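You operate a simulated robot arm through the tools that you are given. There is no shell and no other tool.

You are at the controls of a simulated two-armed robot. One attempt, no reset.

TASK
Eject the orange memory stick, rack it, shut the computer down, then switch off screen and desk strip.

Only the result counts: the job must be done as asked and must still hold three seconds after the hand-in. Knocking over, shifting, dropping, spilling or breaking anything else fails it.

THE ROBOT
Two 7-joint arms with two-finger parallel grippers on one trunk that stands fixed in place. Base frame: the origin is at the foot of the trunk, x ahead of it, y to its left, z up. Lengths are in m, angles in degrees, forces in N, time in s.
The left shoulder is at [0.05, 0.209, 1.071], the right one opposite. With the tool pointing down near the work surface each hand reaches from about 0.2 to 0.9 m from the base axis, measured 20 degrees to its own side. Payload 4.4 kg a hand.
The tool frame of a hand sits at the grasp point between the pads (the TCP): z along the fingers, y along the line on which they close. The tips reach 0.023 m beyond it. Largest opening 0.094 m; finger width 0.038, thickness 0.01; the body of the gripper, 0.054 by 0.096 m, starts 0.039 m behind the TCP.
Orientation is told as [roll, pitch, yaw] about the base's x, y, z axes, in that order, counted from this pose: with the fingers straight down and closing along the base's y, the tool's x points along the base's -x, its y along +y and its z along -z.

THE INTERFACE
- The arms move only by the tool move_arm. It takes "left_increments", "right_increments" or both (then of equal length, played together; a hand with none holds still); each is a list of rows, each a list of 7 numbers: the shift along the base's x, y, z in m, then the turn, a rotation vector about the base's x, y, z in degrees, then the opening in per cent of the stroke, from 0 (shut) to 100 (fully open). In form: [[tx, ty, tz, rx, ry, rz, jaw], ...]. A call has 1 to 20 rows; each row is the pose to reach, as a shift and turn from the pose commanded when the call began. Each row takes 0.2 s and may step no farther than 0.05 m and 8.6 degrees from the row before; otherwise, or with a gripper value out of range, the whole call is refused. Where a pose cannot be reached the arm comes as near as it can. A force on the tool above 90 N (or 10 N above the force at the start of the call, whichever is more), or a blocked arm, ends the call early, and 0.2 s more pass. The fingers move at their own pace (about 0.108 m/s each) and stop on an object; they squeeze with about 32 N. The grip force told is the motor's: it shows also when the fingers shut on nothing. Time passes only in rows, and 0.2 s behind the last, so rows that repeat a pose let the fingers close. The reply holds the time, the measured pose of the TCP, the force on the tool along the base axes, the opening and the grip force, in the units named above and with some noise, with the torque about the TCP (base axes, N m) and any sound that the robot's microphone picked up.
- Cameras (640 x 400 px; columns grow to the right, rows downward): "scene" is now at [0.1471, -0.0579, 1.2823]; the picture's right is [-0.49, -0.87, 0.00], its down [-0.25, 0.14, -0.96] and it looks along [0.83, -0.47, -0.29] (base axes); focal length 354 px, centre (320, 200). "left" rides on the left gripper at [0.086, -0.016, -0.074] in its tool frame; the picture's right is [0.18, 0.98, 0.00], its down [-0.58, 0.11, -0.81] and it looks along [-0.79, 0.15, 0.59] (tool axes); focal length 243 px, centre (320, 200). "right" rides on the right gripper at [0.086, 0.016, -0.074] in its tool frame; the picture's right is [-0.18, 0.98, 0.00], its down [-0.58, -0.11, -0.81] and it looks along [-0.79, -0.15, 0.59] (tool axes); focal length 243 px, centre (320, 200). There is no depth. A picture from a camera that has moved, and an enlarged one, comes with that camera's place and axes in the base frame and with its lens. The place of the scene camera against the robot may be out by one fixed shift of up to 0.018 m in any direction.
- capture(camera): a new picture of that camera. The clock stands still meanwhile.
- slide_trunk(by): slides the trunk up (or, below 0, down) by that many m; the arms and the scene camera ride with it, the base frame stays. It gives what a move gives, with no picture.
- aim_head(pan, tilt): turns the head with the scene camera to pan (to the left, within 80 degrees either way) and tilt (down, from -29 to 69), counted from straight ahead of the robot. It gives what a move gives.
- zoom(camera, box): a new picture of the part [left, top, right, bottom] of that camera's present view, enlarged. The clock stands still meanwhile.
- hand_in(): hands the job in; it is judged then, once.

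Places have to be worked out from the pictures, the camera data and where the tool is seen. Open the grippers and draw the arms clear of the work before you hand the job in, unless the task says otherwise.

The tools are called after ">>>" as a command line: name --argument value ..., lists and objects as JSON in quotes. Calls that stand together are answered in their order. move_arm: Moves the arms, as the interface text tells. Its arguments: {"type":"object","properties":{"left_increments":{"type":"array"},"right_increments":{"type":"array"}},"required":[]} The other tools are called the same way: slide_trunk (by) slides the trunk up or down; aim_head (pan, tilt) turns the head that bears the scene camera; capture (camera) takes a picture; zoom (camera, box) takes an enlarged picture of a part of a camera's view; hand_in () hands the job in.

At the start:

```text
time: 0.0
left_tcp_pos: [0.5737, -0.0546, 1.1381]
left_ee_rot: [0.0, 0.1, 0.1]
left_contact_force: [-0.4, -0.2, 0.4]
left_wrist_torque: [0.01, 0.0, 0.01]
left_grip_width: 0.094
left_finger_force: 0.0
right_tcp_pos: [0.3969, -0.4356, 1.0629]
right_ee_rot: [0.0, 0.0, 0.0]
right_contact_force: [-0.2, 0.3, -0.4]
right_wrist_torque: [0.01, 0.01, 0.0]
right_grip_width: 0.0938
right_finger_force: 0.0
trunk travel left (down, up): [-0.15, 0.413]
head pan, tilt: [-29.5, 17.0]
```

scene: 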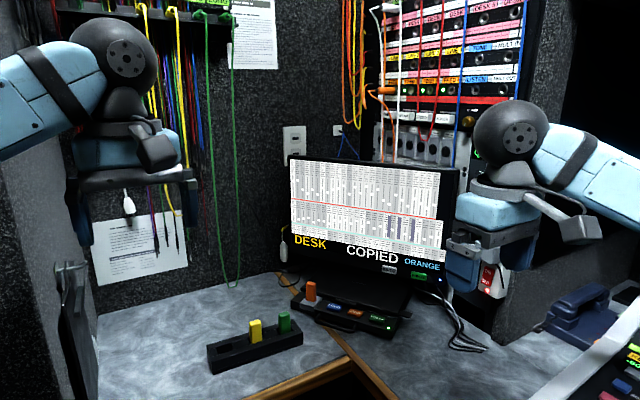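
right: 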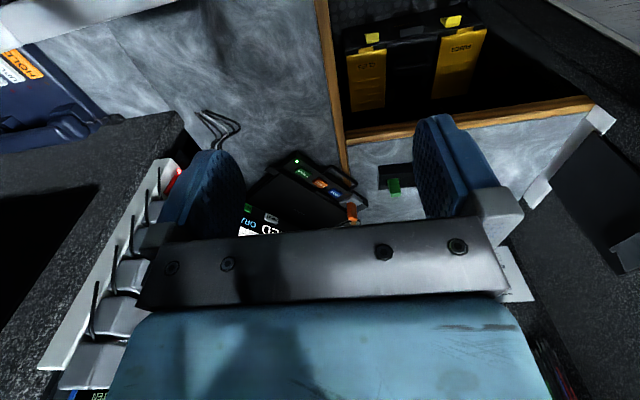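
left: 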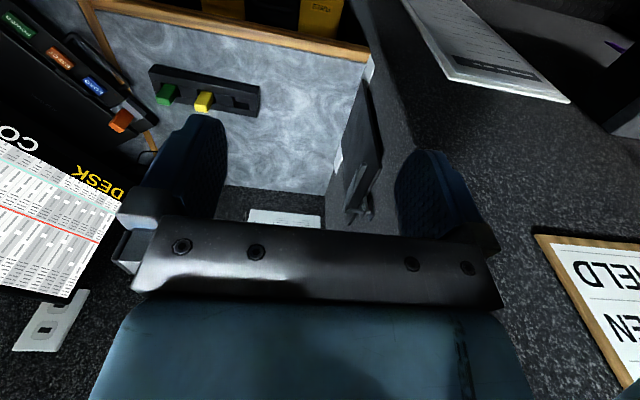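

The scene shows a screen, a base unit with an orange stick and three buttons, a rack with yellow and green sticks, and a red rocker switch by the right arm. I zoom in to read the labels.

>>> zoom --camera "scene" --box '[270, 260, 430, 360]'

>>> zoom --camera "scene" --box '[270, 150, 470, 280]'

>>> zoom --camera "scene" --box '[190, 290, 350, 390]'

>>> zoom --camera "scene" --box '[430, 230, 550, 320]'

>>> zoom --camera "scene" --box '[360, 0, 560, 160]'

```text
4.00 times, centred on (350, 310) of scene
camera zoom: at [0.1471, -0.0579, 1.2823], right [-0.49, -0.87, 0.0], down [-0.25, 0.14, -0.96], along [0.83, -0.47, -0.29], focal length 1417 px, centre (200, -240)
```

zoom: 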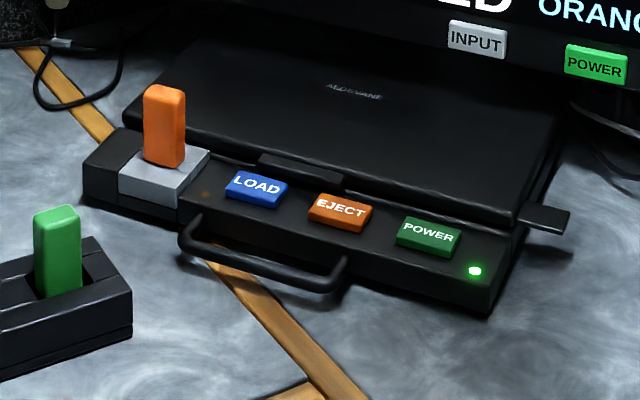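

```text
3.08 times, centred on (370, 215) of scene
camera zoom: at [0.1471, -0.0579, 1.2823], right [-0.49, -0.87, 0.0], down [-0.25, 0.14, -0.96], along [0.83, -0.47, -0.29], focal length 1090 px, centre (166, 154)
```

zoom: 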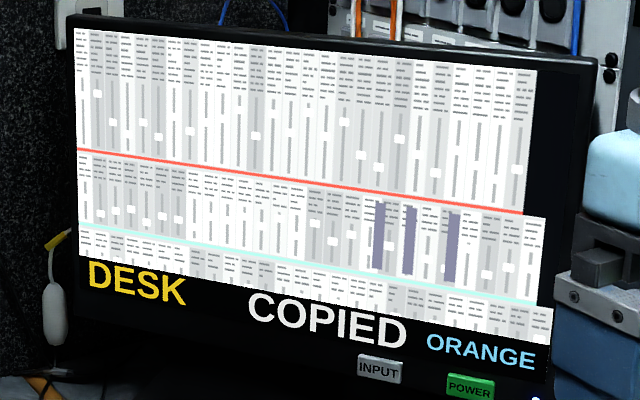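

```text
4.00 times, centred on (270, 340) of scene
camera zoom: at [0.1471, -0.0579, 1.2823], right [-0.49, -0.87, 0.0], down [-0.25, 0.14, -0.96], along [0.83, -0.47, -0.29], focal length 1417 px, centre (520, -360)
```

zoom: 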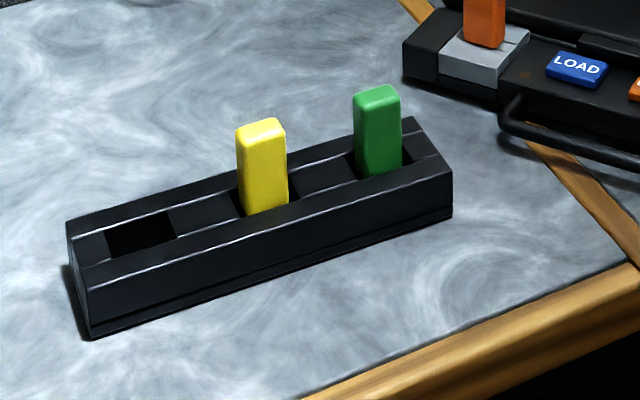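

```text
4.44 times, centred on (490, 275) of scene
camera zoom: at [0.1471, -0.0579, 1.2823], right [-0.49, -0.87, 0.0], down [-0.25, 0.14, -0.96], along [0.83, -0.47, -0.29], focal length 1575 px, centre (-436, -133)
```

zoom: 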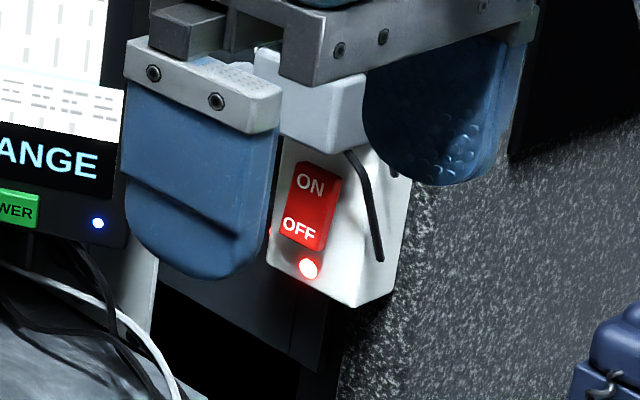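

```text
2.50 times, centred on (460, 80) of scene
camera zoom: at [0.1471, -0.0579, 1.2823], right [-0.49, -0.87, 0.0], down [-0.25, 0.14, -0.96], along [0.83, -0.47, -0.29], focal length 886 px, centre (-30, 500)
```

zoom: 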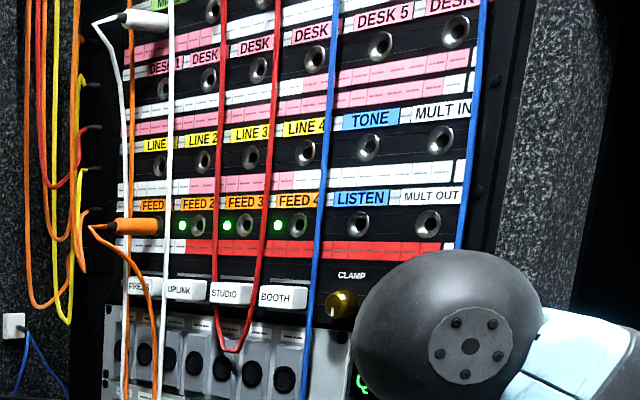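

I judge the orange stick at about (0.89, -0.44, 0.76), the rack's yellow stick near (0.81, -0.26, 0.74), the screen POWER button near (0.72, -0.66, 0.83) and the red switch near (0.50, -0.64, 0.94). I turn the head right to look at the strip and its surroundings.

>>> aim_head --pan -60 --tilt 20

>>> capture --camera "scene"

>>> zoom --camera "right" --box '[0, 100, 260, 262]'

>>> zoom --camera "right" --box '[200, 100, 460, 262]'

>>> zoom --camera "left" --box '[0, 0, 320, 200]'

```text
time: 0.9
left_tcp_pos: [0.5742, -0.056, 1.1385]
left_ee_rot: [0.0, 0.1, 0.0]
left_contact_force: [0.2, 1.1, 0.4]
left_wrist_torque: [-0.02, 0.0, 0.02]
left_grip_width: 0.0941
left_finger_force: 0.1
right_tcp_pos: [0.3966, -0.4348, 1.0629]
right_ee_rot: [0.0, 0.0, 0.0]
right_contact_force: [0.8, 0.4, 0.5]
right_wrist_torque: [-0.02, 0.0, 0.03]
right_grip_width: 0.0941
right_finger_force: 0.1
trunk travel left (down, up): [-0.15, 0.413]
head pan, tilt: [-60.0, 20.0]
```

```text
taken
camera scene: at [0.1125, -0.0925, 1.2774], right [-0.87, -0.5, 0.0], down [-0.17, 0.3, -0.94], along [0.47, -0.81, -0.34], focal length 354 px, centre (320, 200)
```

scene: 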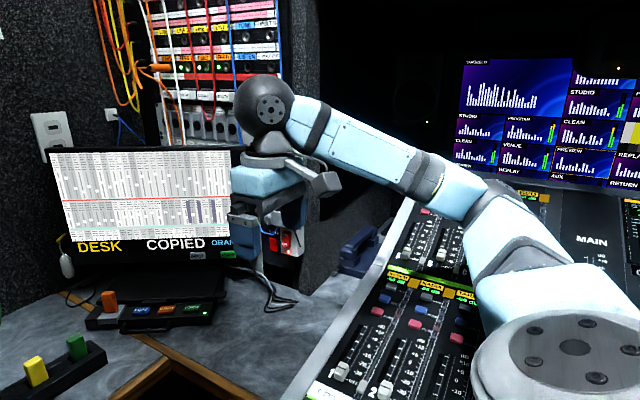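

```text
2.46 times, centred on (130, 181) of right
camera zoom: at [0.3102, -0.4188, 1.1363], right [0.18, 0.98, 0.0], down [0.58, -0.11, 0.81], along [0.79, -0.15, -0.59], focal length 597 px, centre (788, 247)
```

zoom: 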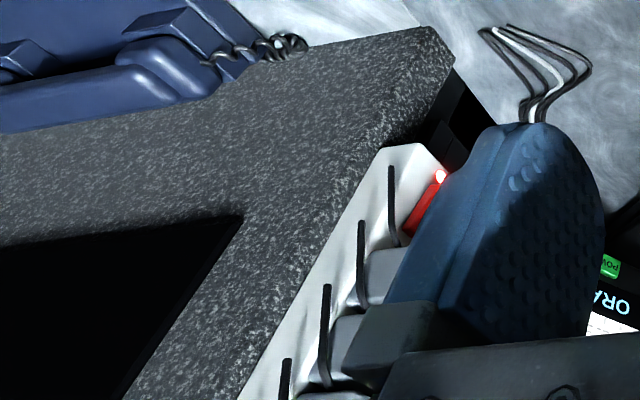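

```text
2.46 times, centred on (330, 181) of right
camera zoom: at [0.3102, -0.4188, 1.1363], right [0.18, 0.98, 0.0], down [0.58, -0.11, 0.81], along [0.79, -0.15, -0.59], focal length 597 px, centre (295, 247)
```

zoom: 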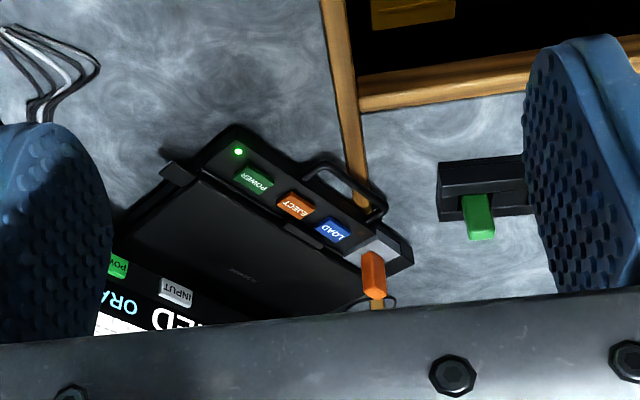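

```text
2.00 times, centred on (160, 100) of left
camera zoom: at [0.4879, -0.0713, 1.2133], right [-0.18, 0.98, 0.0], down [0.58, 0.11, 0.81], along [0.79, 0.15, -0.59], focal length 485 px, centre (640, 400)
```

zoom: 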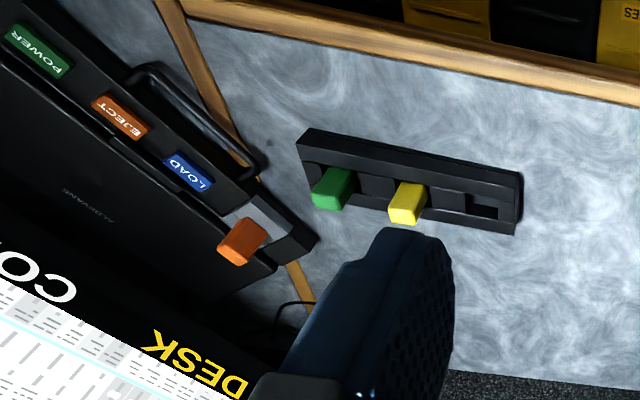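

The strip hangs behind the right gripper, so I raise the right hand straight up 0.2 m to clear the view and then look again.

>>> move_arm --right_increments '[[0, 0, 0.05, 0, 0, 0, 100], [0, 0, 0.1, 0, 0, 0, 100], [0, 0, 0.15, 0, 0, 0, 100], [0, 0, 0.2, 0, 0, 0, 100]]'

>>> capture --camera "scene"

>>> capture --camera "right"

>>> zoom --camera "scene" --box '[200, 160, 360, 260]'

```text
time: 2.1
left_tcp_pos: [0.5726, -0.0544, 1.1385]
left_ee_rot: [0.0, -0.1, 0.1]
left_contact_force: [0.2, 0.6, 0.9]
left_wrist_torque: [0.02, -0.01, 0.0]
left_grip_width: 0.0939
left_finger_force: 0.0
right_tcp_pos: [0.4209, -0.4363, 1.209]
right_ee_rot: [-0.1, 8.5, 0.0]
right_contact_force: [-0.4, -0.7, -0.7]
right_wrist_torque: [0.0, -0.02, 0.02]
right_grip_width: 0.0942
right_finger_force: 0.0
trunk travel left (down, up): [-0.15, 0.413]
head pan, tilt: [-60.0, 20.0]
stopped in row 4 (right hand): the arm was blocked; the commanded pose is now the measured one
```

```text
taken
camera scene: at [0.1108, -0.0924, 1.2777], right [-0.87, -0.5, 0.0], down [-0.17, 0.3, -0.94], along [0.47, -0.81, -0.34], focal length 354 px, centre (320, 200)
```

scene: 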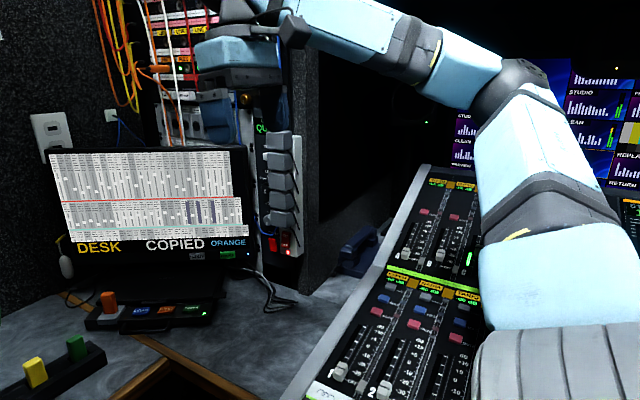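

```text
taken
camera right: at [0.3455, -0.4186, 1.2948], right [0.18, 0.98, -0.03], down [0.69, -0.11, 0.71], along [0.7, -0.15, -0.7], focal length 243 px, centre (320, 200)
```

right: 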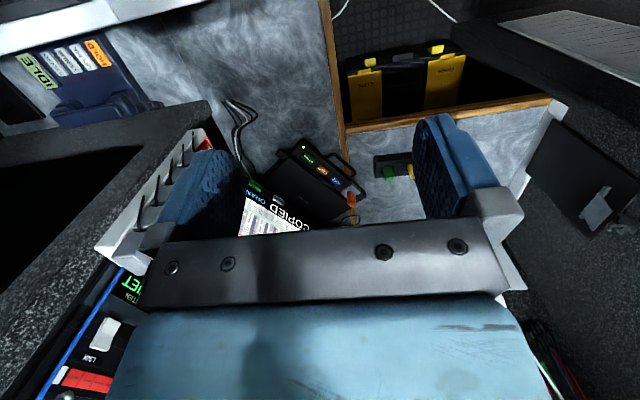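

```text
4.00 times, centred on (280, 210) of scene
camera zoom: at [0.1108, -0.0924, 1.2777], right [-0.87, -0.5, 0.0], down [-0.17, 0.3, -0.94], along [0.47, -0.81, -0.34], focal length 1417 px, centre (480, 160)
```

zoom: 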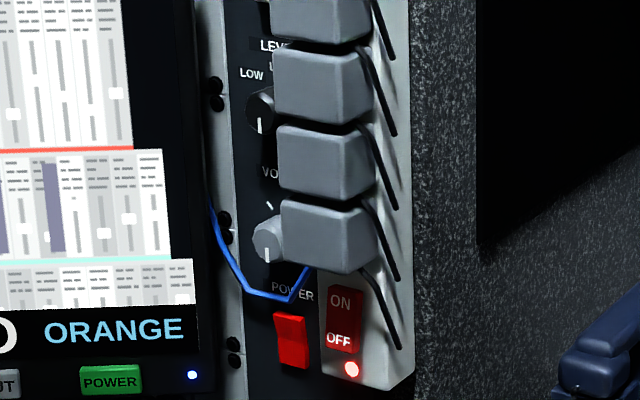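

There are two red switches: a rack unit's POWER rocker and the strip's ON/OFF rocker. I look around the rest of the booth for any other strip before committing.

>>> zoom --camera "scene" --box '[220, 90, 380, 190]'

>>> aim_head --pan -30 --tilt 45

>>> capture --camera "scene"

>>> aim_head --pan 10 --tilt 20

>>> capture --camera "scene"

>>> aim_head --pan 60 --tilt 20

>>> capture --camera "scene"

>>> aim_head --pan -80 --tilt 40

>>> capture --camera "scene"

```text
4.00 times, centred on (300, 140) of scene
camera zoom: at [0.1108, -0.0924, 1.2777], right [-0.87, -0.5, 0.0], down [-0.17, 0.3, -0.94], along [0.47, -0.81, -0.34], focal length 1417 px, centre (400, 440)
```

zoom: 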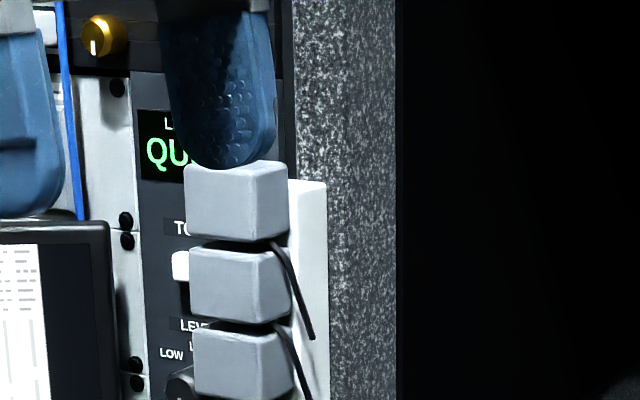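

```text
time: 3.1
left_tcp_pos: [0.5743, -0.056, 1.1362]
left_ee_rot: [0.0, 0.0, -0.1]
left_contact_force: [-0.6, -0.2, 0.1]
left_wrist_torque: [0.04, 0.02, -0.03]
left_grip_width: 0.0941
left_finger_force: 0.1
right_tcp_pos: [0.4233, -0.4363, 1.2078]
right_ee_rot: [0.1, 8.6, 0.0]
right_contact_force: [-0.8, 0.7, -0.1]
right_wrist_torque: [0.03, 0.02, 0.02]
right_grip_width: 0.094
right_finger_force: 0.0
trunk travel left (down, up): [-0.15, 0.413]
head pan, tilt: [-30.0, 45.0]
```

```text
taken
camera scene: at [0.1367, -0.0528, 1.2387], right [-0.5, -0.87, 0.0], down [-0.61, 0.35, -0.71], along [0.61, -0.35, -0.71], focal length 354 px, centre (320, 200)
```

scene: 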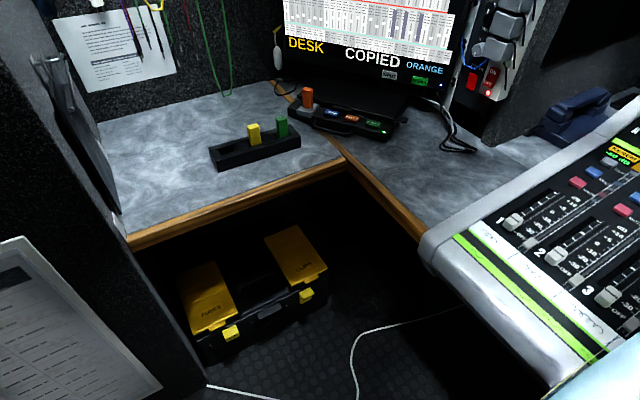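

```text
time: 4.2
left_tcp_pos: [0.5741, -0.0566, 1.1383]
left_ee_rot: [0.0, 0.0, 0.0]
left_contact_force: [0.0, -0.1, -0.2]
left_wrist_torque: [0.03, 0.0, -0.06]
left_grip_width: 0.0939
left_finger_force: 0.1
right_tcp_pos: [0.422, -0.4355, 1.2081]
right_ee_rot: [-0.1, 8.6, 0.0]
right_contact_force: [-0.8, 0.6, -1.2]
right_wrist_torque: [-0.01, 0.0, 0.01]
right_grip_width: 0.094
right_finger_force: 0.1
trunk travel left (down, up): [-0.15, 0.413]
head pan, tilt: [10.0, 20.0]
```

```text
taken
camera scene: at [0.1576, 0.0042, 1.2773], right [0.17, -0.98, 0.0], down [-0.34, -0.06, -0.94], along [0.93, 0.16, -0.34], focal length 354 px, centre (320, 200)
```

scene: 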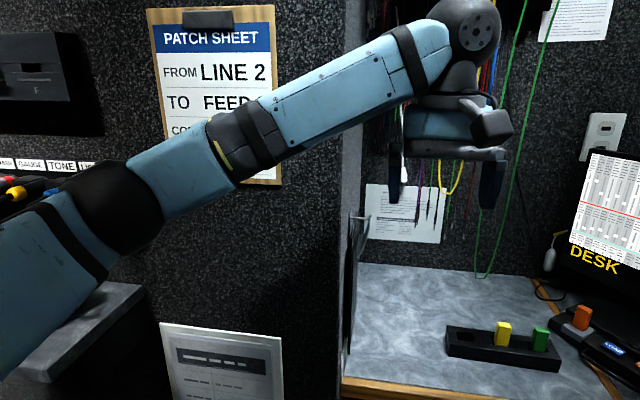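

```text
time: 5.3
left_tcp_pos: [0.5742, -0.054, 1.1381]
left_ee_rot: [0.0, 0.0, 0.0]
left_contact_force: [0.1, -0.9, 0.3]
left_wrist_torque: [0.02, -0.01, 0.06]
left_grip_width: 0.0942
left_finger_force: 0.0
right_tcp_pos: [0.4214, -0.4355, 1.2092]
right_ee_rot: [0.0, 8.7, -0.1]
right_contact_force: [0.0, -0.6, 0.2]
right_wrist_torque: [-0.01, 0.02, 0.02]
right_grip_width: 0.094
right_finger_force: 0.0
trunk travel left (down, up): [-0.15, 0.413]
head pan, tilt: [60.0, 20.0]
```

```text
taken
camera scene: at [0.1125, 0.0687, 1.2774], right [0.87, -0.5, 0.0], down [-0.17, -0.3, -0.94], along [0.47, 0.81, -0.34], focal length 354 px, centre (320, 200)
```

scene: 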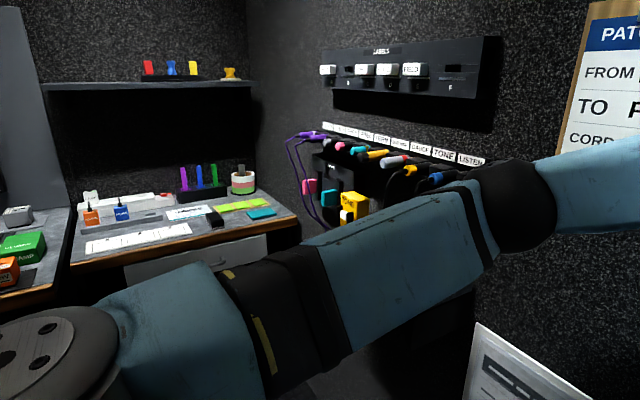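

```text
time: 7.6
left_tcp_pos: [0.5742, -0.0556, 1.1379]
left_ee_rot: [0.1, 0.0, 0.0]
left_contact_force: [0.2, -0.3, -0.3]
left_wrist_torque: [0.01, -0.01, 0.02]
left_grip_width: 0.0942
left_finger_force: 0.2
right_tcp_pos: [0.4225, -0.4354, 1.2088]
right_ee_rot: [0.0, 8.5, 0.0]
right_contact_force: [0.0, 0.3, -0.3]
right_wrist_torque: [0.01, 0.0, -0.02]
right_grip_width: 0.0937
right_finger_force: 0.0
trunk travel left (down, up): [-0.15, 0.413]
head pan, tilt: [-80.0, 40.0]
```

```text
taken
camera scene: at [0.0807, -0.0956, 1.246], right [-0.98, -0.17, 0.0], down [-0.11, 0.63, -0.77], along [0.13, -0.75, -0.64], focal length 354 px, centre (320, 200)
```

scene: 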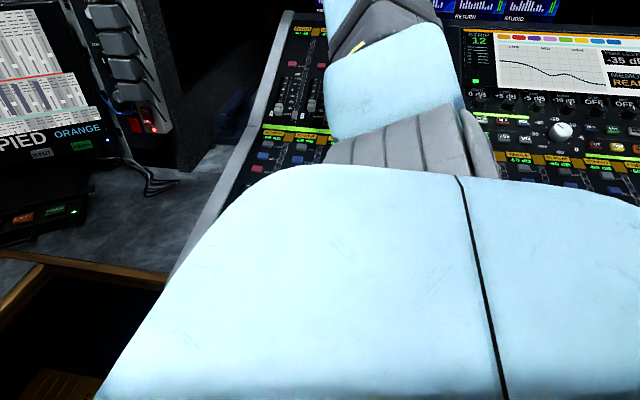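

No other strip is visible. There are notices on the walls that might give instructions, so I read those and take a detailed look at the desk from this angle.

>>> aim_head --pan -15 --tilt 20

>>> capture --camera "scene"

>>> zoom --camera "scene" --box '[130, 160, 290, 260]'

>>> aim_head --pan -30 --tilt 5

>>> capture --camera "scene"

>>> zoom --camera "scene" --box '[200, 0, 360, 130]'

>>> aim_head --pan -5 --tilt 45

>>> capture --camera "scene"

```text
time: 8.9
left_tcp_pos: [0.5733, -0.0547, 1.1373]
left_ee_rot: [0.1, 0.0, 0.0]
left_contact_force: [-0.3, 0.8, -0.5]
left_wrist_torque: [0.0, 0.0, -0.01]
left_grip_width: 0.094
left_finger_force: 0.1
right_tcp_pos: [0.4222, -0.4357, 1.2081]
right_ee_rot: [0.0, 8.7, 0.0]
right_contact_force: [-0.5, 0.2, 0.1]
right_wrist_torque: [-0.01, 0.0, 0.02]
right_grip_width: 0.0939
right_finger_force: 0.0
trunk travel left (down, up): [-0.15, 0.413]
head pan, tilt: [-15.0, 20.0]
```

```text
taken
camera scene: at [0.1558, -0.0361, 1.2774], right [-0.26, -0.97, 0.0], down [-0.33, 0.09, -0.94], along [0.91, -0.24, -0.34], focal length 354 px, centre (320, 200)
```

scene: 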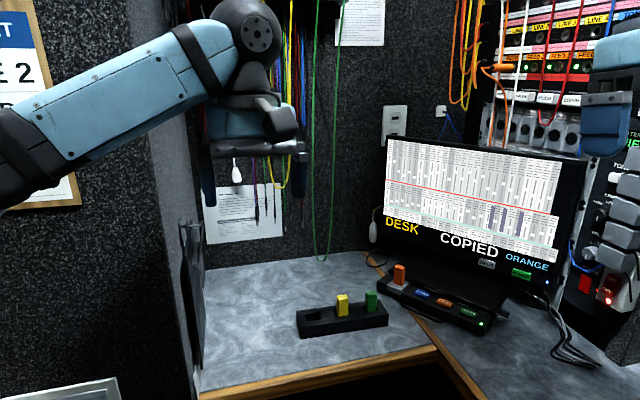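

```text
4.00 times, centred on (210, 210) of scene
camera zoom: at [0.1558, -0.0361, 1.2774], right [-0.26, -0.97, 0.0], down [-0.33, 0.09, -0.94], along [0.91, -0.24, -0.34], focal length 1417 px, centre (760, 160)
```

zoom: 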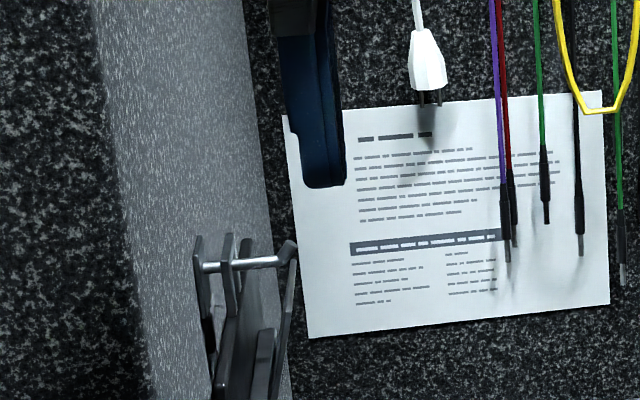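

```text
time: 9.7
left_tcp_pos: [0.5754, -0.0553, 1.138]
left_ee_rot: [0.0, 0.0, 0.0]
left_contact_force: [-0.4, -0.7, -0.3]
left_wrist_torque: [-0.01, 0.01, 0.0]
left_grip_width: 0.0941
left_finger_force: 0.0
right_tcp_pos: [0.4214, -0.4371, 1.2084]
right_ee_rot: [0.0, 8.5, 0.0]
right_contact_force: [0.1, -0.2, -0.3]
right_wrist_torque: [0.01, 0.02, -0.01]
right_grip_width: 0.0942
right_finger_force: 0.0
trunk travel left (down, up): [-0.15, 0.413]
head pan, tilt: [-30.0, 5.0]
```

```text
taken
camera scene: at [0.1455, -0.0578, 1.3017], right [-0.5, -0.87, 0.0], down [-0.08, 0.04, -1.0], along [0.86, -0.5, -0.09], focal length 354 px, centre (320, 200)
```

scene: 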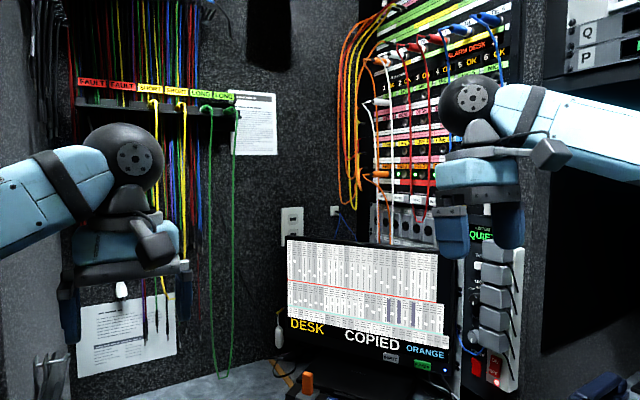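

```text
3.08 times, centred on (280, 65) of scene
camera zoom: at [0.1455, -0.0578, 1.3017], right [-0.5, -0.87, 0.0], down [-0.08, 0.04, -1.0], along [0.86, -0.5, -0.09], focal length 1090 px, centre (443, 615)
```

zoom: 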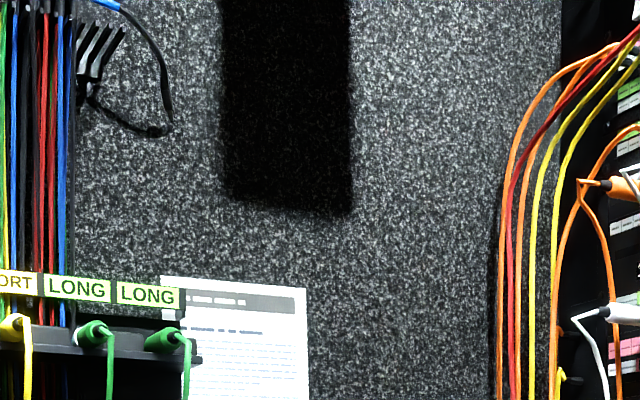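

```text
time: 10.8
left_tcp_pos: [0.5735, -0.0542, 1.1384]
left_ee_rot: [0.0, 0.0, 0.0]
left_contact_force: [-0.5, -0.6, 0.3]
left_wrist_torque: [-0.02, -0.02, -0.02]
left_grip_width: 0.0938
left_finger_force: 0.0
right_tcp_pos: [0.4218, -0.4364, 1.2083]
right_ee_rot: [0.0, 8.6, -0.1]
right_contact_force: [-0.4, -0.2, 0.5]
right_wrist_torque: [0.01, 0.0, -0.01]
right_grip_width: 0.0938
right_finger_force: 0.1
trunk travel left (down, up): [-0.15, 0.413]
head pan, tilt: [-5.0, 45.0]
```

```text
taken
camera scene: at [0.1469, -0.019, 1.2388], right [-0.09, -1.0, 0.0], down [-0.7, 0.06, -0.71], along [0.7, -0.06, -0.71], focal length 354 px, centre (320, 200)
```

scene: 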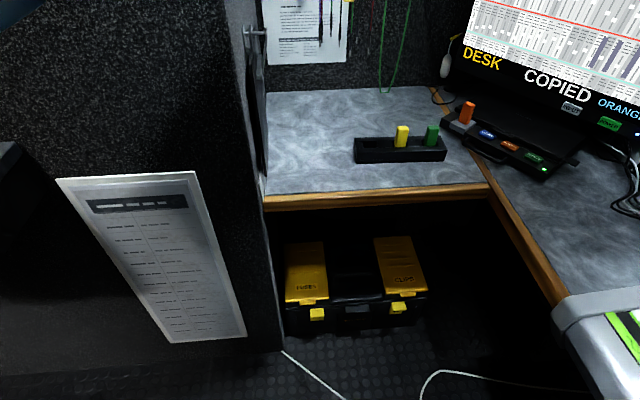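

Notices are filler text only. I now estimate EJECT at (0.78, -0.51, 0.73), computer POWER at (0.74, -0.54, 0.73), green stick at (0.813, -0.327, 0.743) and the free slot at about (0.83, -0.19). I bring the right hand forward and down to get a closer wrist view.

>>> move_arm --right_increments '[[0.03, 0.005, -0.035, 0, -3, 0, 100], [0.06, 0.01, -0.07, 0, -6, 0, 100], [0.09, 0.015, -0.105, 0, -8.6, 0, 100], [0.12, 0.02, -0.14, 0, -8.6, 0, 100], [0.15, 0.025, -0.175, 0, -8.6, 0, 100], [0.17, 0.03, -0.2, 0, -8.6, 0, 100]]'

>>> capture --camera "right"

>>> aim_head --pan -35 --tilt 25

>>> capture --camera "scene"

```text
time: 12.2
left_tcp_pos: [0.5746, -0.0546, 1.1365]
left_ee_rot: [0.0, 0.1, 0.0]
left_contact_force: [0.0, 0.8, 1.3]
left_wrist_torque: [0.02, -0.02, 0.04]
left_grip_width: 0.094
left_finger_force: 0.1
right_tcp_pos: [0.5924, -0.4054, 1.0089]
right_ee_rot: [0.1, 0.0, 0.0]
right_contact_force: [0.4, -0.5, 0.3]
right_wrist_torque: [0.03, 0.03, 0.02]
right_grip_width: 0.0939
right_finger_force: 0.0
trunk travel left (down, up): [-0.15, 0.413]
head pan, tilt: [-5.0, 45.0]
```

```text
taken
camera right: at [0.5059, -0.3883, 1.0824], right [0.18, 0.98, 0.0], down [0.58, -0.11, 0.81], along [0.79, -0.15, -0.59], focal length 243 px, centre (320, 200)
```

right: 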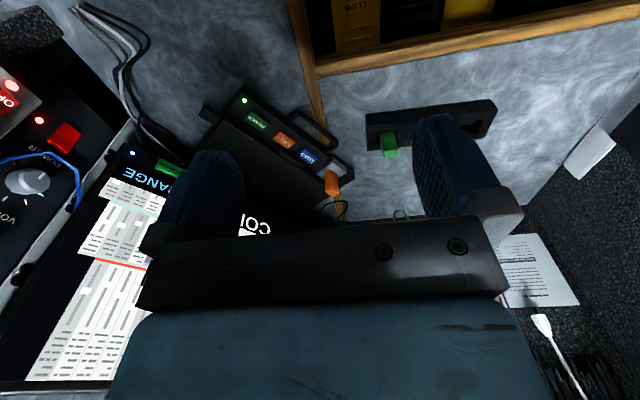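

```text
time: 13.1
left_tcp_pos: [0.5741, -0.0559, 1.1384]
left_ee_rot: [-0.1, -0.1, 0.0]
left_contact_force: [0.1, -0.7, -0.7]
left_wrist_torque: [0.0, -0.03, 0.02]
left_grip_width: 0.094
left_finger_force: 0.1
right_tcp_pos: [0.5922, -0.4056, 1.0101]
right_ee_rot: [0.0, 0.0, -0.1]
right_contact_force: [0.7, 0.1, -0.3]
right_wrist_torque: [-0.02, 0.01, 0.0]
right_grip_width: 0.0942
right_finger_force: 0.0
trunk travel left (down, up): [-0.15, 0.413]
head pan, tilt: [-35.0, 25.0]
```

```text
taken
camera scene: at [0.1414, -0.0647, 1.2693], right [-0.57, -0.82, 0.0], down [-0.35, 0.24, -0.91], along [0.74, -0.52, -0.42], focal length 354 px, centre (320, 200)
```

scene: 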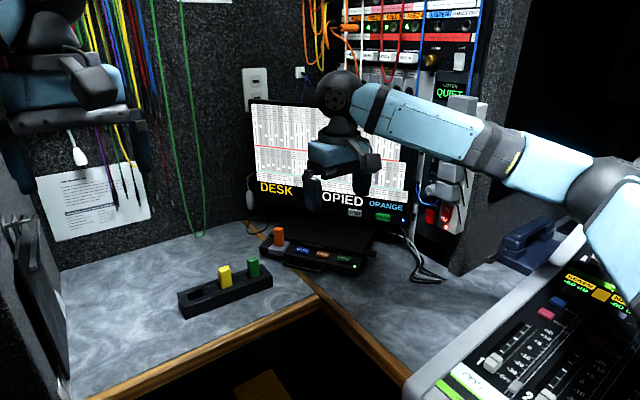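

The wrist view is clear. I zoom on the laptop, stick and rack for size and orientation.

>>> zoom --camera "right" --box '[190, 80, 350, 220]'

>>> zoom --camera "right" --box '[280, 90, 440, 230]'

>>> zoom --camera "right" --box '[0, 60, 240, 210]'

>>> zoom --camera "scene" --box '[160, 210, 400, 340]'

```text
2.86 times, centred on (270, 150) of right
camera zoom: at [0.5051, -0.3881, 1.0832], right [0.18, 0.98, 0.0], down [0.58, -0.11, 0.81], along [0.79, -0.15, -0.59], focal length 693 px, centre (463, 343)
```

zoom: 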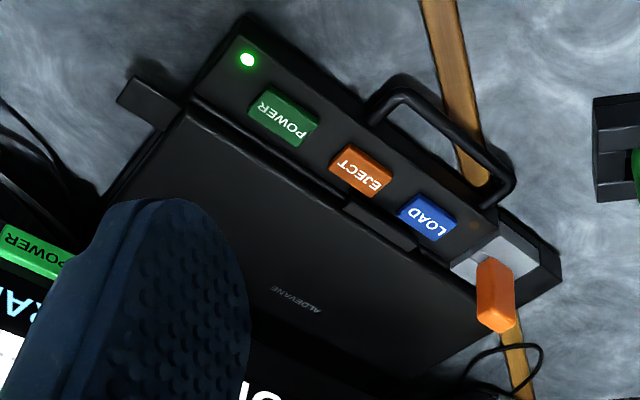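

```text
2.86 times, centred on (360, 160) of right
camera zoom: at [0.5051, -0.3881, 1.0832], right [0.18, 0.98, 0.0], down [0.58, -0.11, 0.81], along [0.79, -0.15, -0.59], focal length 693 px, centre (206, 314)
```

zoom: 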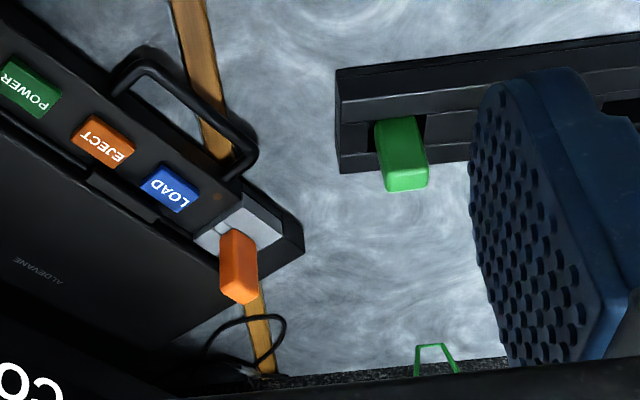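

```text
2.67 times, centred on (120, 135) of right
camera zoom: at [0.5051, -0.3881, 1.0832], right [0.18, 0.98, 0.0], down [0.58, -0.11, 0.81], along [0.79, -0.15, -0.59], focal length 647 px, centre (853, 373)
```

zoom: 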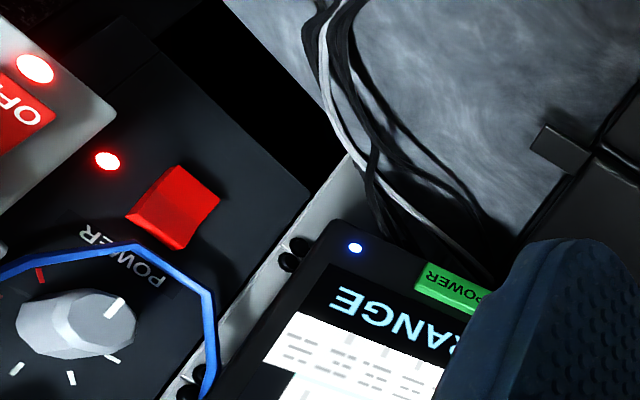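

```text
2.67 times, centred on (280, 275) of scene
camera zoom: at [0.1414, -0.0647, 1.2693], right [-0.57, -0.82, 0.0], down [-0.35, 0.24, -0.91], along [0.74, -0.52, -0.42], focal length 945 px, centre (427, 0)
```

zoom: 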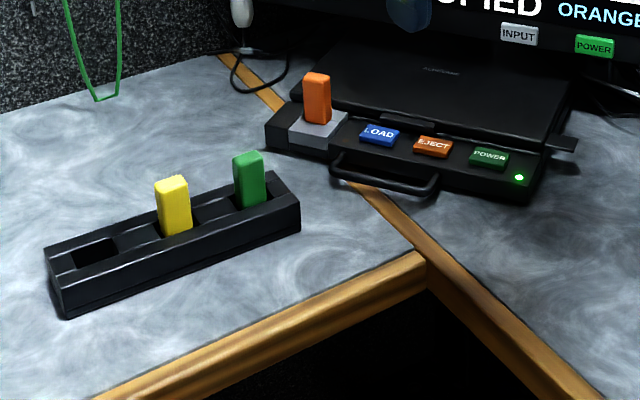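

I need the stick's cross-section and slot shape; the left wrist camera has a good view down at them, so I zoom there.

>>> zoom --camera "left" --box '[140, 55, 270, 125]'

>>> zoom --camera "left" --box '[90, 90, 170, 150]'

>>> zoom --camera "scene" --box '[250, 215, 330, 265]'

>>> zoom --camera "scene" --box '[170, 245, 280, 325]'

```text
4.92 times, centred on (205, 90) of left
camera zoom: at [0.488, -0.0712, 1.2132], right [-0.18, 0.98, 0.0], down [0.58, 0.11, 0.81], along [0.79, 0.15, -0.59], focal length 1194 px, centre (886, 742)
```

zoom: 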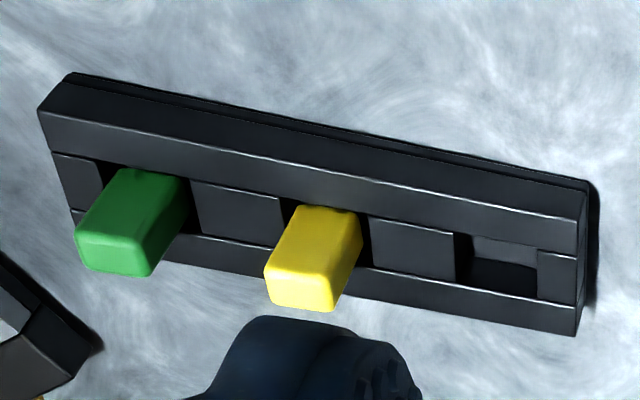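

```text
6.67 times, centred on (130, 120) of left
camera zoom: at [0.488, -0.0712, 1.2132], right [-0.18, 0.98, 0.0], down [0.58, 0.11, 0.81], along [0.79, 0.15, -0.59], focal length 1618 px, centre (1587, 733)
```

zoom: 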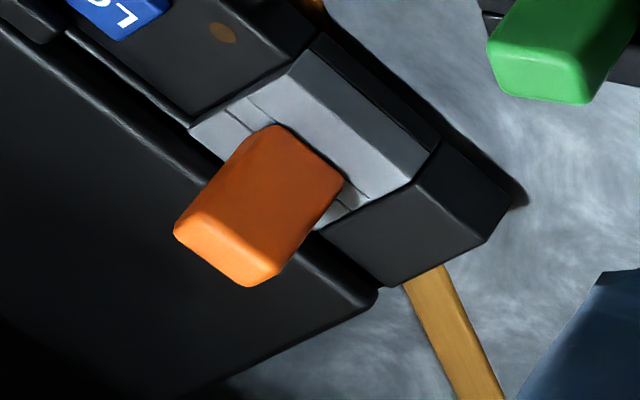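

```text
8.00 times, centred on (290, 240) of scene
camera zoom: at [0.1414, -0.0647, 1.2693], right [-0.57, -0.82, 0.0], down [-0.35, 0.24, -0.91], along [0.74, -0.52, -0.42], focal length 2835 px, centre (560, -120)
```

zoom: 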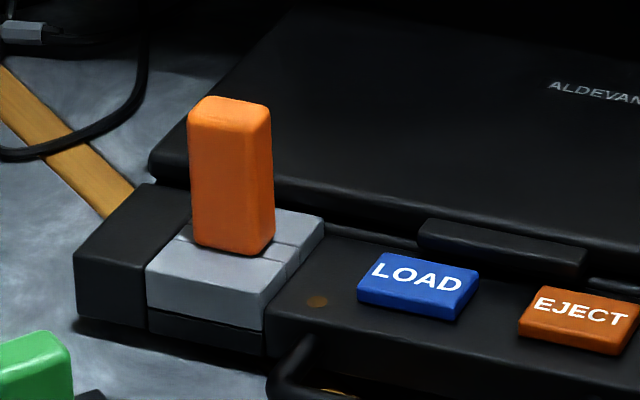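

```text
5.00 times, centred on (225, 285) of scene
camera zoom: at [0.1414, -0.0647, 1.2693], right [-0.57, -0.82, 0.0], down [-0.35, 0.24, -0.91], along [0.74, -0.52, -0.42], focal length 1772 px, centre (795, -225)
```

zoom: 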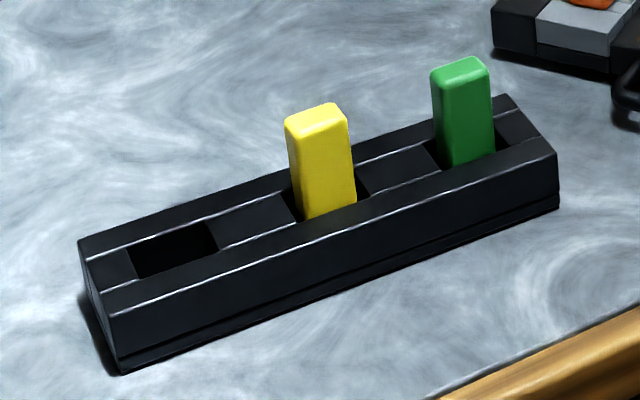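

Estimates now: stick top (0.882, -0.436, 0.777), cross-section about 0.028 x 0.012 m with its wide side along the laptop row (about 34.5° from x); EJECT (0.777, -0.505, 0.734); free slot (0.814, -0.185), rack top about 0.73; screen POWER (0.734, -0.668, 0.820). I shift the left hand back out of the way, and turn and close the right hand above EJECT.

>>> move_arm --left_increments '[[-0.025, 0.015, 0, 0, 0, 0, 100], [-0.05, 0.03, 0, 0, 0, 0, 100], [-0.075, 0.045, 0, 0, 0, 0, 100], [-0.1, 0.06, 0, 0, 0, 0, 100]]'

>>> move_arm --right_increments '[[0.03, -0.015, 0, 0, 0, 7, 50], [0.06, -0.03, 0, 0, 0, 14, 0], [0.09, -0.045, -0.03, 0, 0, 21, 0], [0.12, -0.06, -0.06, 0, 0, 28, 0], [0.15, -0.08, -0.09, 0, 0, 34.5, 0], [0.185, -0.1, -0.12, 0, 0, 34.5, 0]]'

>>> capture --camera "right"

>>> capture --camera "scene"

```text
time: 14.1
left_tcp_pos: [0.4744, 0.0053, 1.1386]
left_ee_rot: [0.0, -0.1, 0.0]
left_contact_force: [0.1, 0.4, -1.4]
left_wrist_torque: [-0.01, 0.02, 0.0]
left_grip_width: 0.0938
left_finger_force: 0.0
right_tcp_pos: [0.592, -0.4052, 1.0095]
right_ee_rot: [0.1, 0.1, 0.1]
right_contact_force: [0.2, -0.3, -0.3]
right_wrist_torque: [-0.02, -0.01, 0.01]
right_grip_width: 0.094
right_finger_force: 0.0
trunk travel left (down, up): [-0.15, 0.413]
head pan, tilt: [-35.0, 25.0]
```

```text
refused: row 6 steps farther than a row can; nothing moved
```

```text
taken
camera right: at [0.505, -0.3879, 1.0834], right [0.18, 0.98, 0.0], down [0.58, -0.11, 0.81], along [0.79, -0.15, -0.59], focal length 243 px, centre (320, 200)
```

right: 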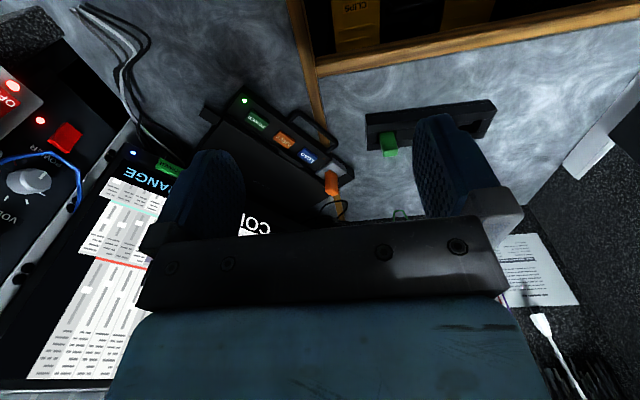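

```text
taken
camera scene: at [0.1411, -0.0645, 1.2694], right [-0.57, -0.82, 0.0], down [-0.35, 0.24, -0.91], along [0.74, -0.52, -0.42], focal length 354 px, centre (320, 200)
```

scene: 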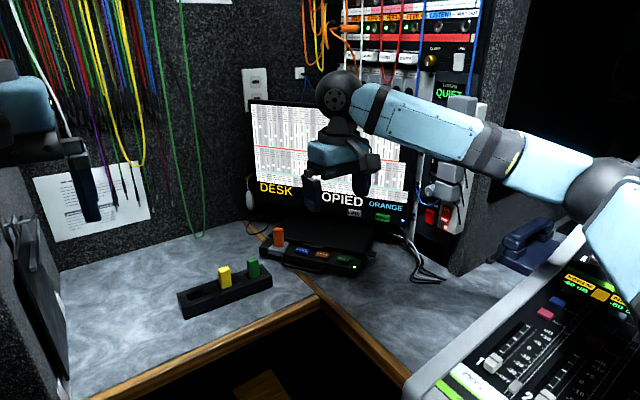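

The left hand is clear. With the tool yawed -55.5° (closing along the laptop row) and tilted fingers-forward I'll get better reach, so I turn and close the right hand while moving to hover over EJECT.

>>> move_arm --right_increments '[[0.024, -0.0135, -0.01, 0, 0, -7, 60], [0.048, -0.027, -0.02, 0, 0, -14, 20], [0.072, -0.0405, -0.03, 0, 0, -21, 0], [0.096, -0.054, -0.04, 0, 0, -28, 0], [0.12, -0.0675, -0.05, 0, 0, -35, 0], [0.144, -0.081, -0.06, 0, 0, -42, 0], [0.168, -0.0945, -0.07, 0, 0, -49, 0], [0.191, -0.108, -0.08, 0, 0, -55.5, 0]]'

>>> move_arm --right_increments '[[0, 0, -0.015, -5.5, -3.77, 0, 0], [0, 0, -0.03, -11, -7.53, 0, 0], [0, 0, -0.045, -16.5, -11.3, 0, 0], [0, 0, -0.06, -16.5, -11.3, 0, 0]]'

>>> capture --camera "right"

>>> capture --camera "scene"

```text
time: 15.9
left_tcp_pos: [0.4747, 0.0051, 1.1375]
left_ee_rot: [-0.1, 0.1, 0.0]
left_contact_force: [-0.2, 0.1, 0.2]
left_wrist_torque: [-0.01, 0.01, -0.04]
left_grip_width: 0.0942
left_finger_force: 0.0
right_tcp_pos: [0.7831, -0.5144, 0.9277]
right_ee_rot: [-0.1, 0.0, -55.6]
right_contact_force: [-0.2, -0.3, -0.7]
right_wrist_torque: [0.0, 0.02, -0.05]
right_grip_width: 0.0001
right_finger_force: 31.5
trunk travel left (down, up): [-0.15, 0.413]
head pan, tilt: [-35.0, 25.0]
```

```text
time: 16.9
left_tcp_pos: [0.4751, 0.0052, 1.1372]
left_ee_rot: [0.0, 0.1, 0.0]
left_contact_force: [-0.4, -0.2, 0.8]
left_wrist_torque: [0.0, -0.01, 0.01]
left_grip_width: 0.0939
left_finger_force: 0.1
right_tcp_pos: [0.7827, -0.5151, 0.8687]
right_ee_rot: [-0.1, -20.1, -55.6]
right_contact_force: [-0.5, -0.7, 0.1]
right_wrist_torque: [0.03, 0.02, 0.0]
right_grip_width: 0.0002
right_finger_force: 31.8
trunk travel left (down, up): [-0.15, 0.413]
head pan, tilt: [-35.0, 25.0]
```

```text
taken
camera right: at [0.7352, -0.4163, 0.9089], right [0.91, 0.41, 0.06], down [0.06, -0.28, 0.96], along [0.41, -0.87, -0.28], focal length 243 px, centre (320, 200)
```

right: 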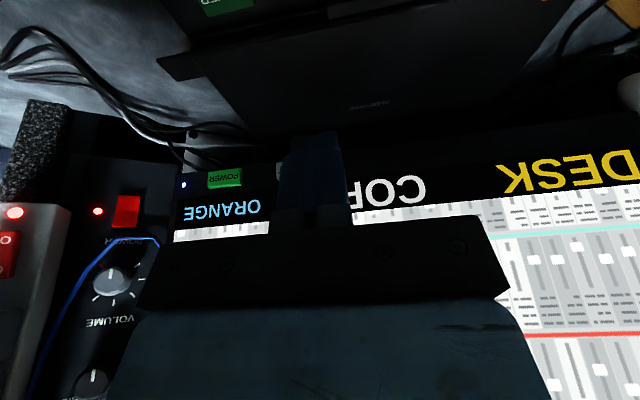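

```text
taken
camera scene: at [0.1415, -0.0648, 1.2693], right [-0.57, -0.82, 0.0], down [-0.35, 0.24, -0.91], along [0.74, -0.52, -0.42], focal length 354 px, centre (320, 200)
```

scene: 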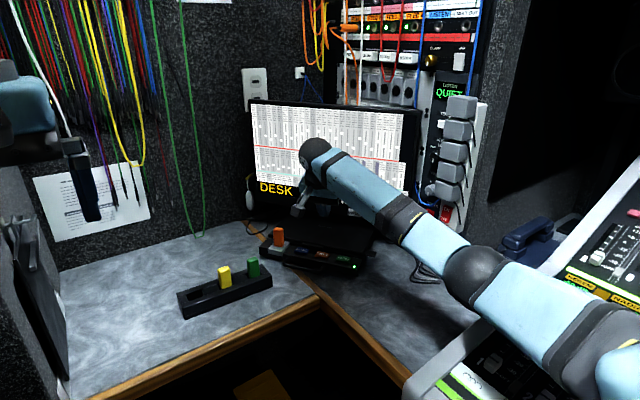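

Both measured poses match the command. Before descending I check the elbow's clearance over the console and zoom on the fingertips versus EJECT.

>>> zoom --camera "scene" --box '[250, 180, 410, 280]'

>>> aim_head --pan -65 --tilt 35

>>> capture --camera "scene"

>>> capture --camera "left"

```text
4.00 times, centred on (330, 230) of scene
camera zoom: at [0.1415, -0.0648, 1.2693], right [-0.57, -0.82, 0.0], down [-0.35, 0.24, -0.91], along [0.74, -0.52, -0.42], focal length 1417 px, centre (280, 80)
```

zoom: 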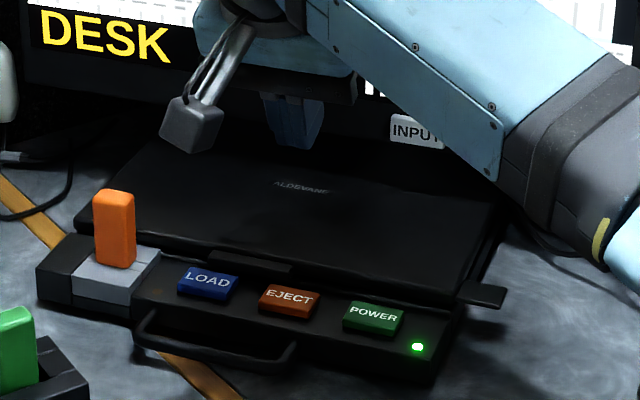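

```text
time: 17.9
left_tcp_pos: [0.4743, 0.0054, 1.1375]
left_ee_rot: [0.0, 0.0, 0.1]
left_contact_force: [0.0, 0.1, 0.7]
left_wrist_torque: [0.02, 0.01, -0.01]
left_grip_width: 0.0942
left_finger_force: 0.0
right_tcp_pos: [0.783, -0.513, 0.8692]
right_ee_rot: [0.0, -20.0, -55.4]
right_contact_force: [0.3, -0.3, 0.6]
right_wrist_torque: [0.02, 0.02, 0.02]
right_grip_width: 0.0001
right_finger_force: 31.8
trunk travel left (down, up): [-0.15, 0.413]
head pan, tilt: [-65.0, 35.0]
```

```text
taken
camera scene: at [0.1032, -0.0917, 1.2536], right [-0.91, -0.42, 0.0], down [-0.24, 0.52, -0.82], along [0.35, -0.74, -0.57], focal length 354 px, centre (320, 200)
```

scene: 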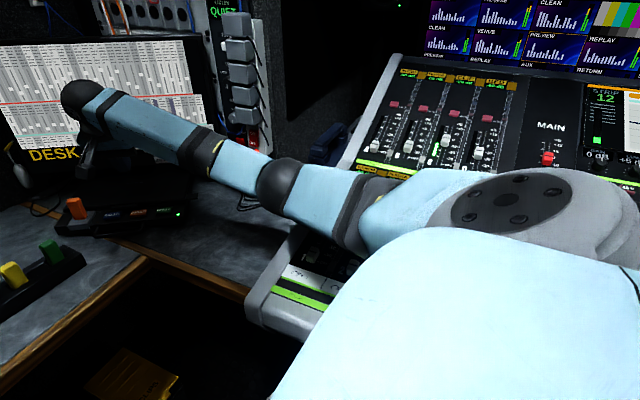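

```text
taken
camera left: at [0.3882, -0.0115, 1.2131], right [-0.18, 0.98, 0.0], down [0.58, 0.11, 0.81], along [0.79, 0.15, -0.59], focal length 243 px, centre (320, 200)
```

left: 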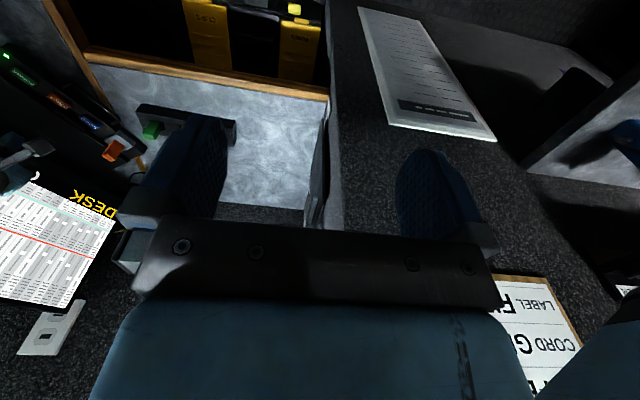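

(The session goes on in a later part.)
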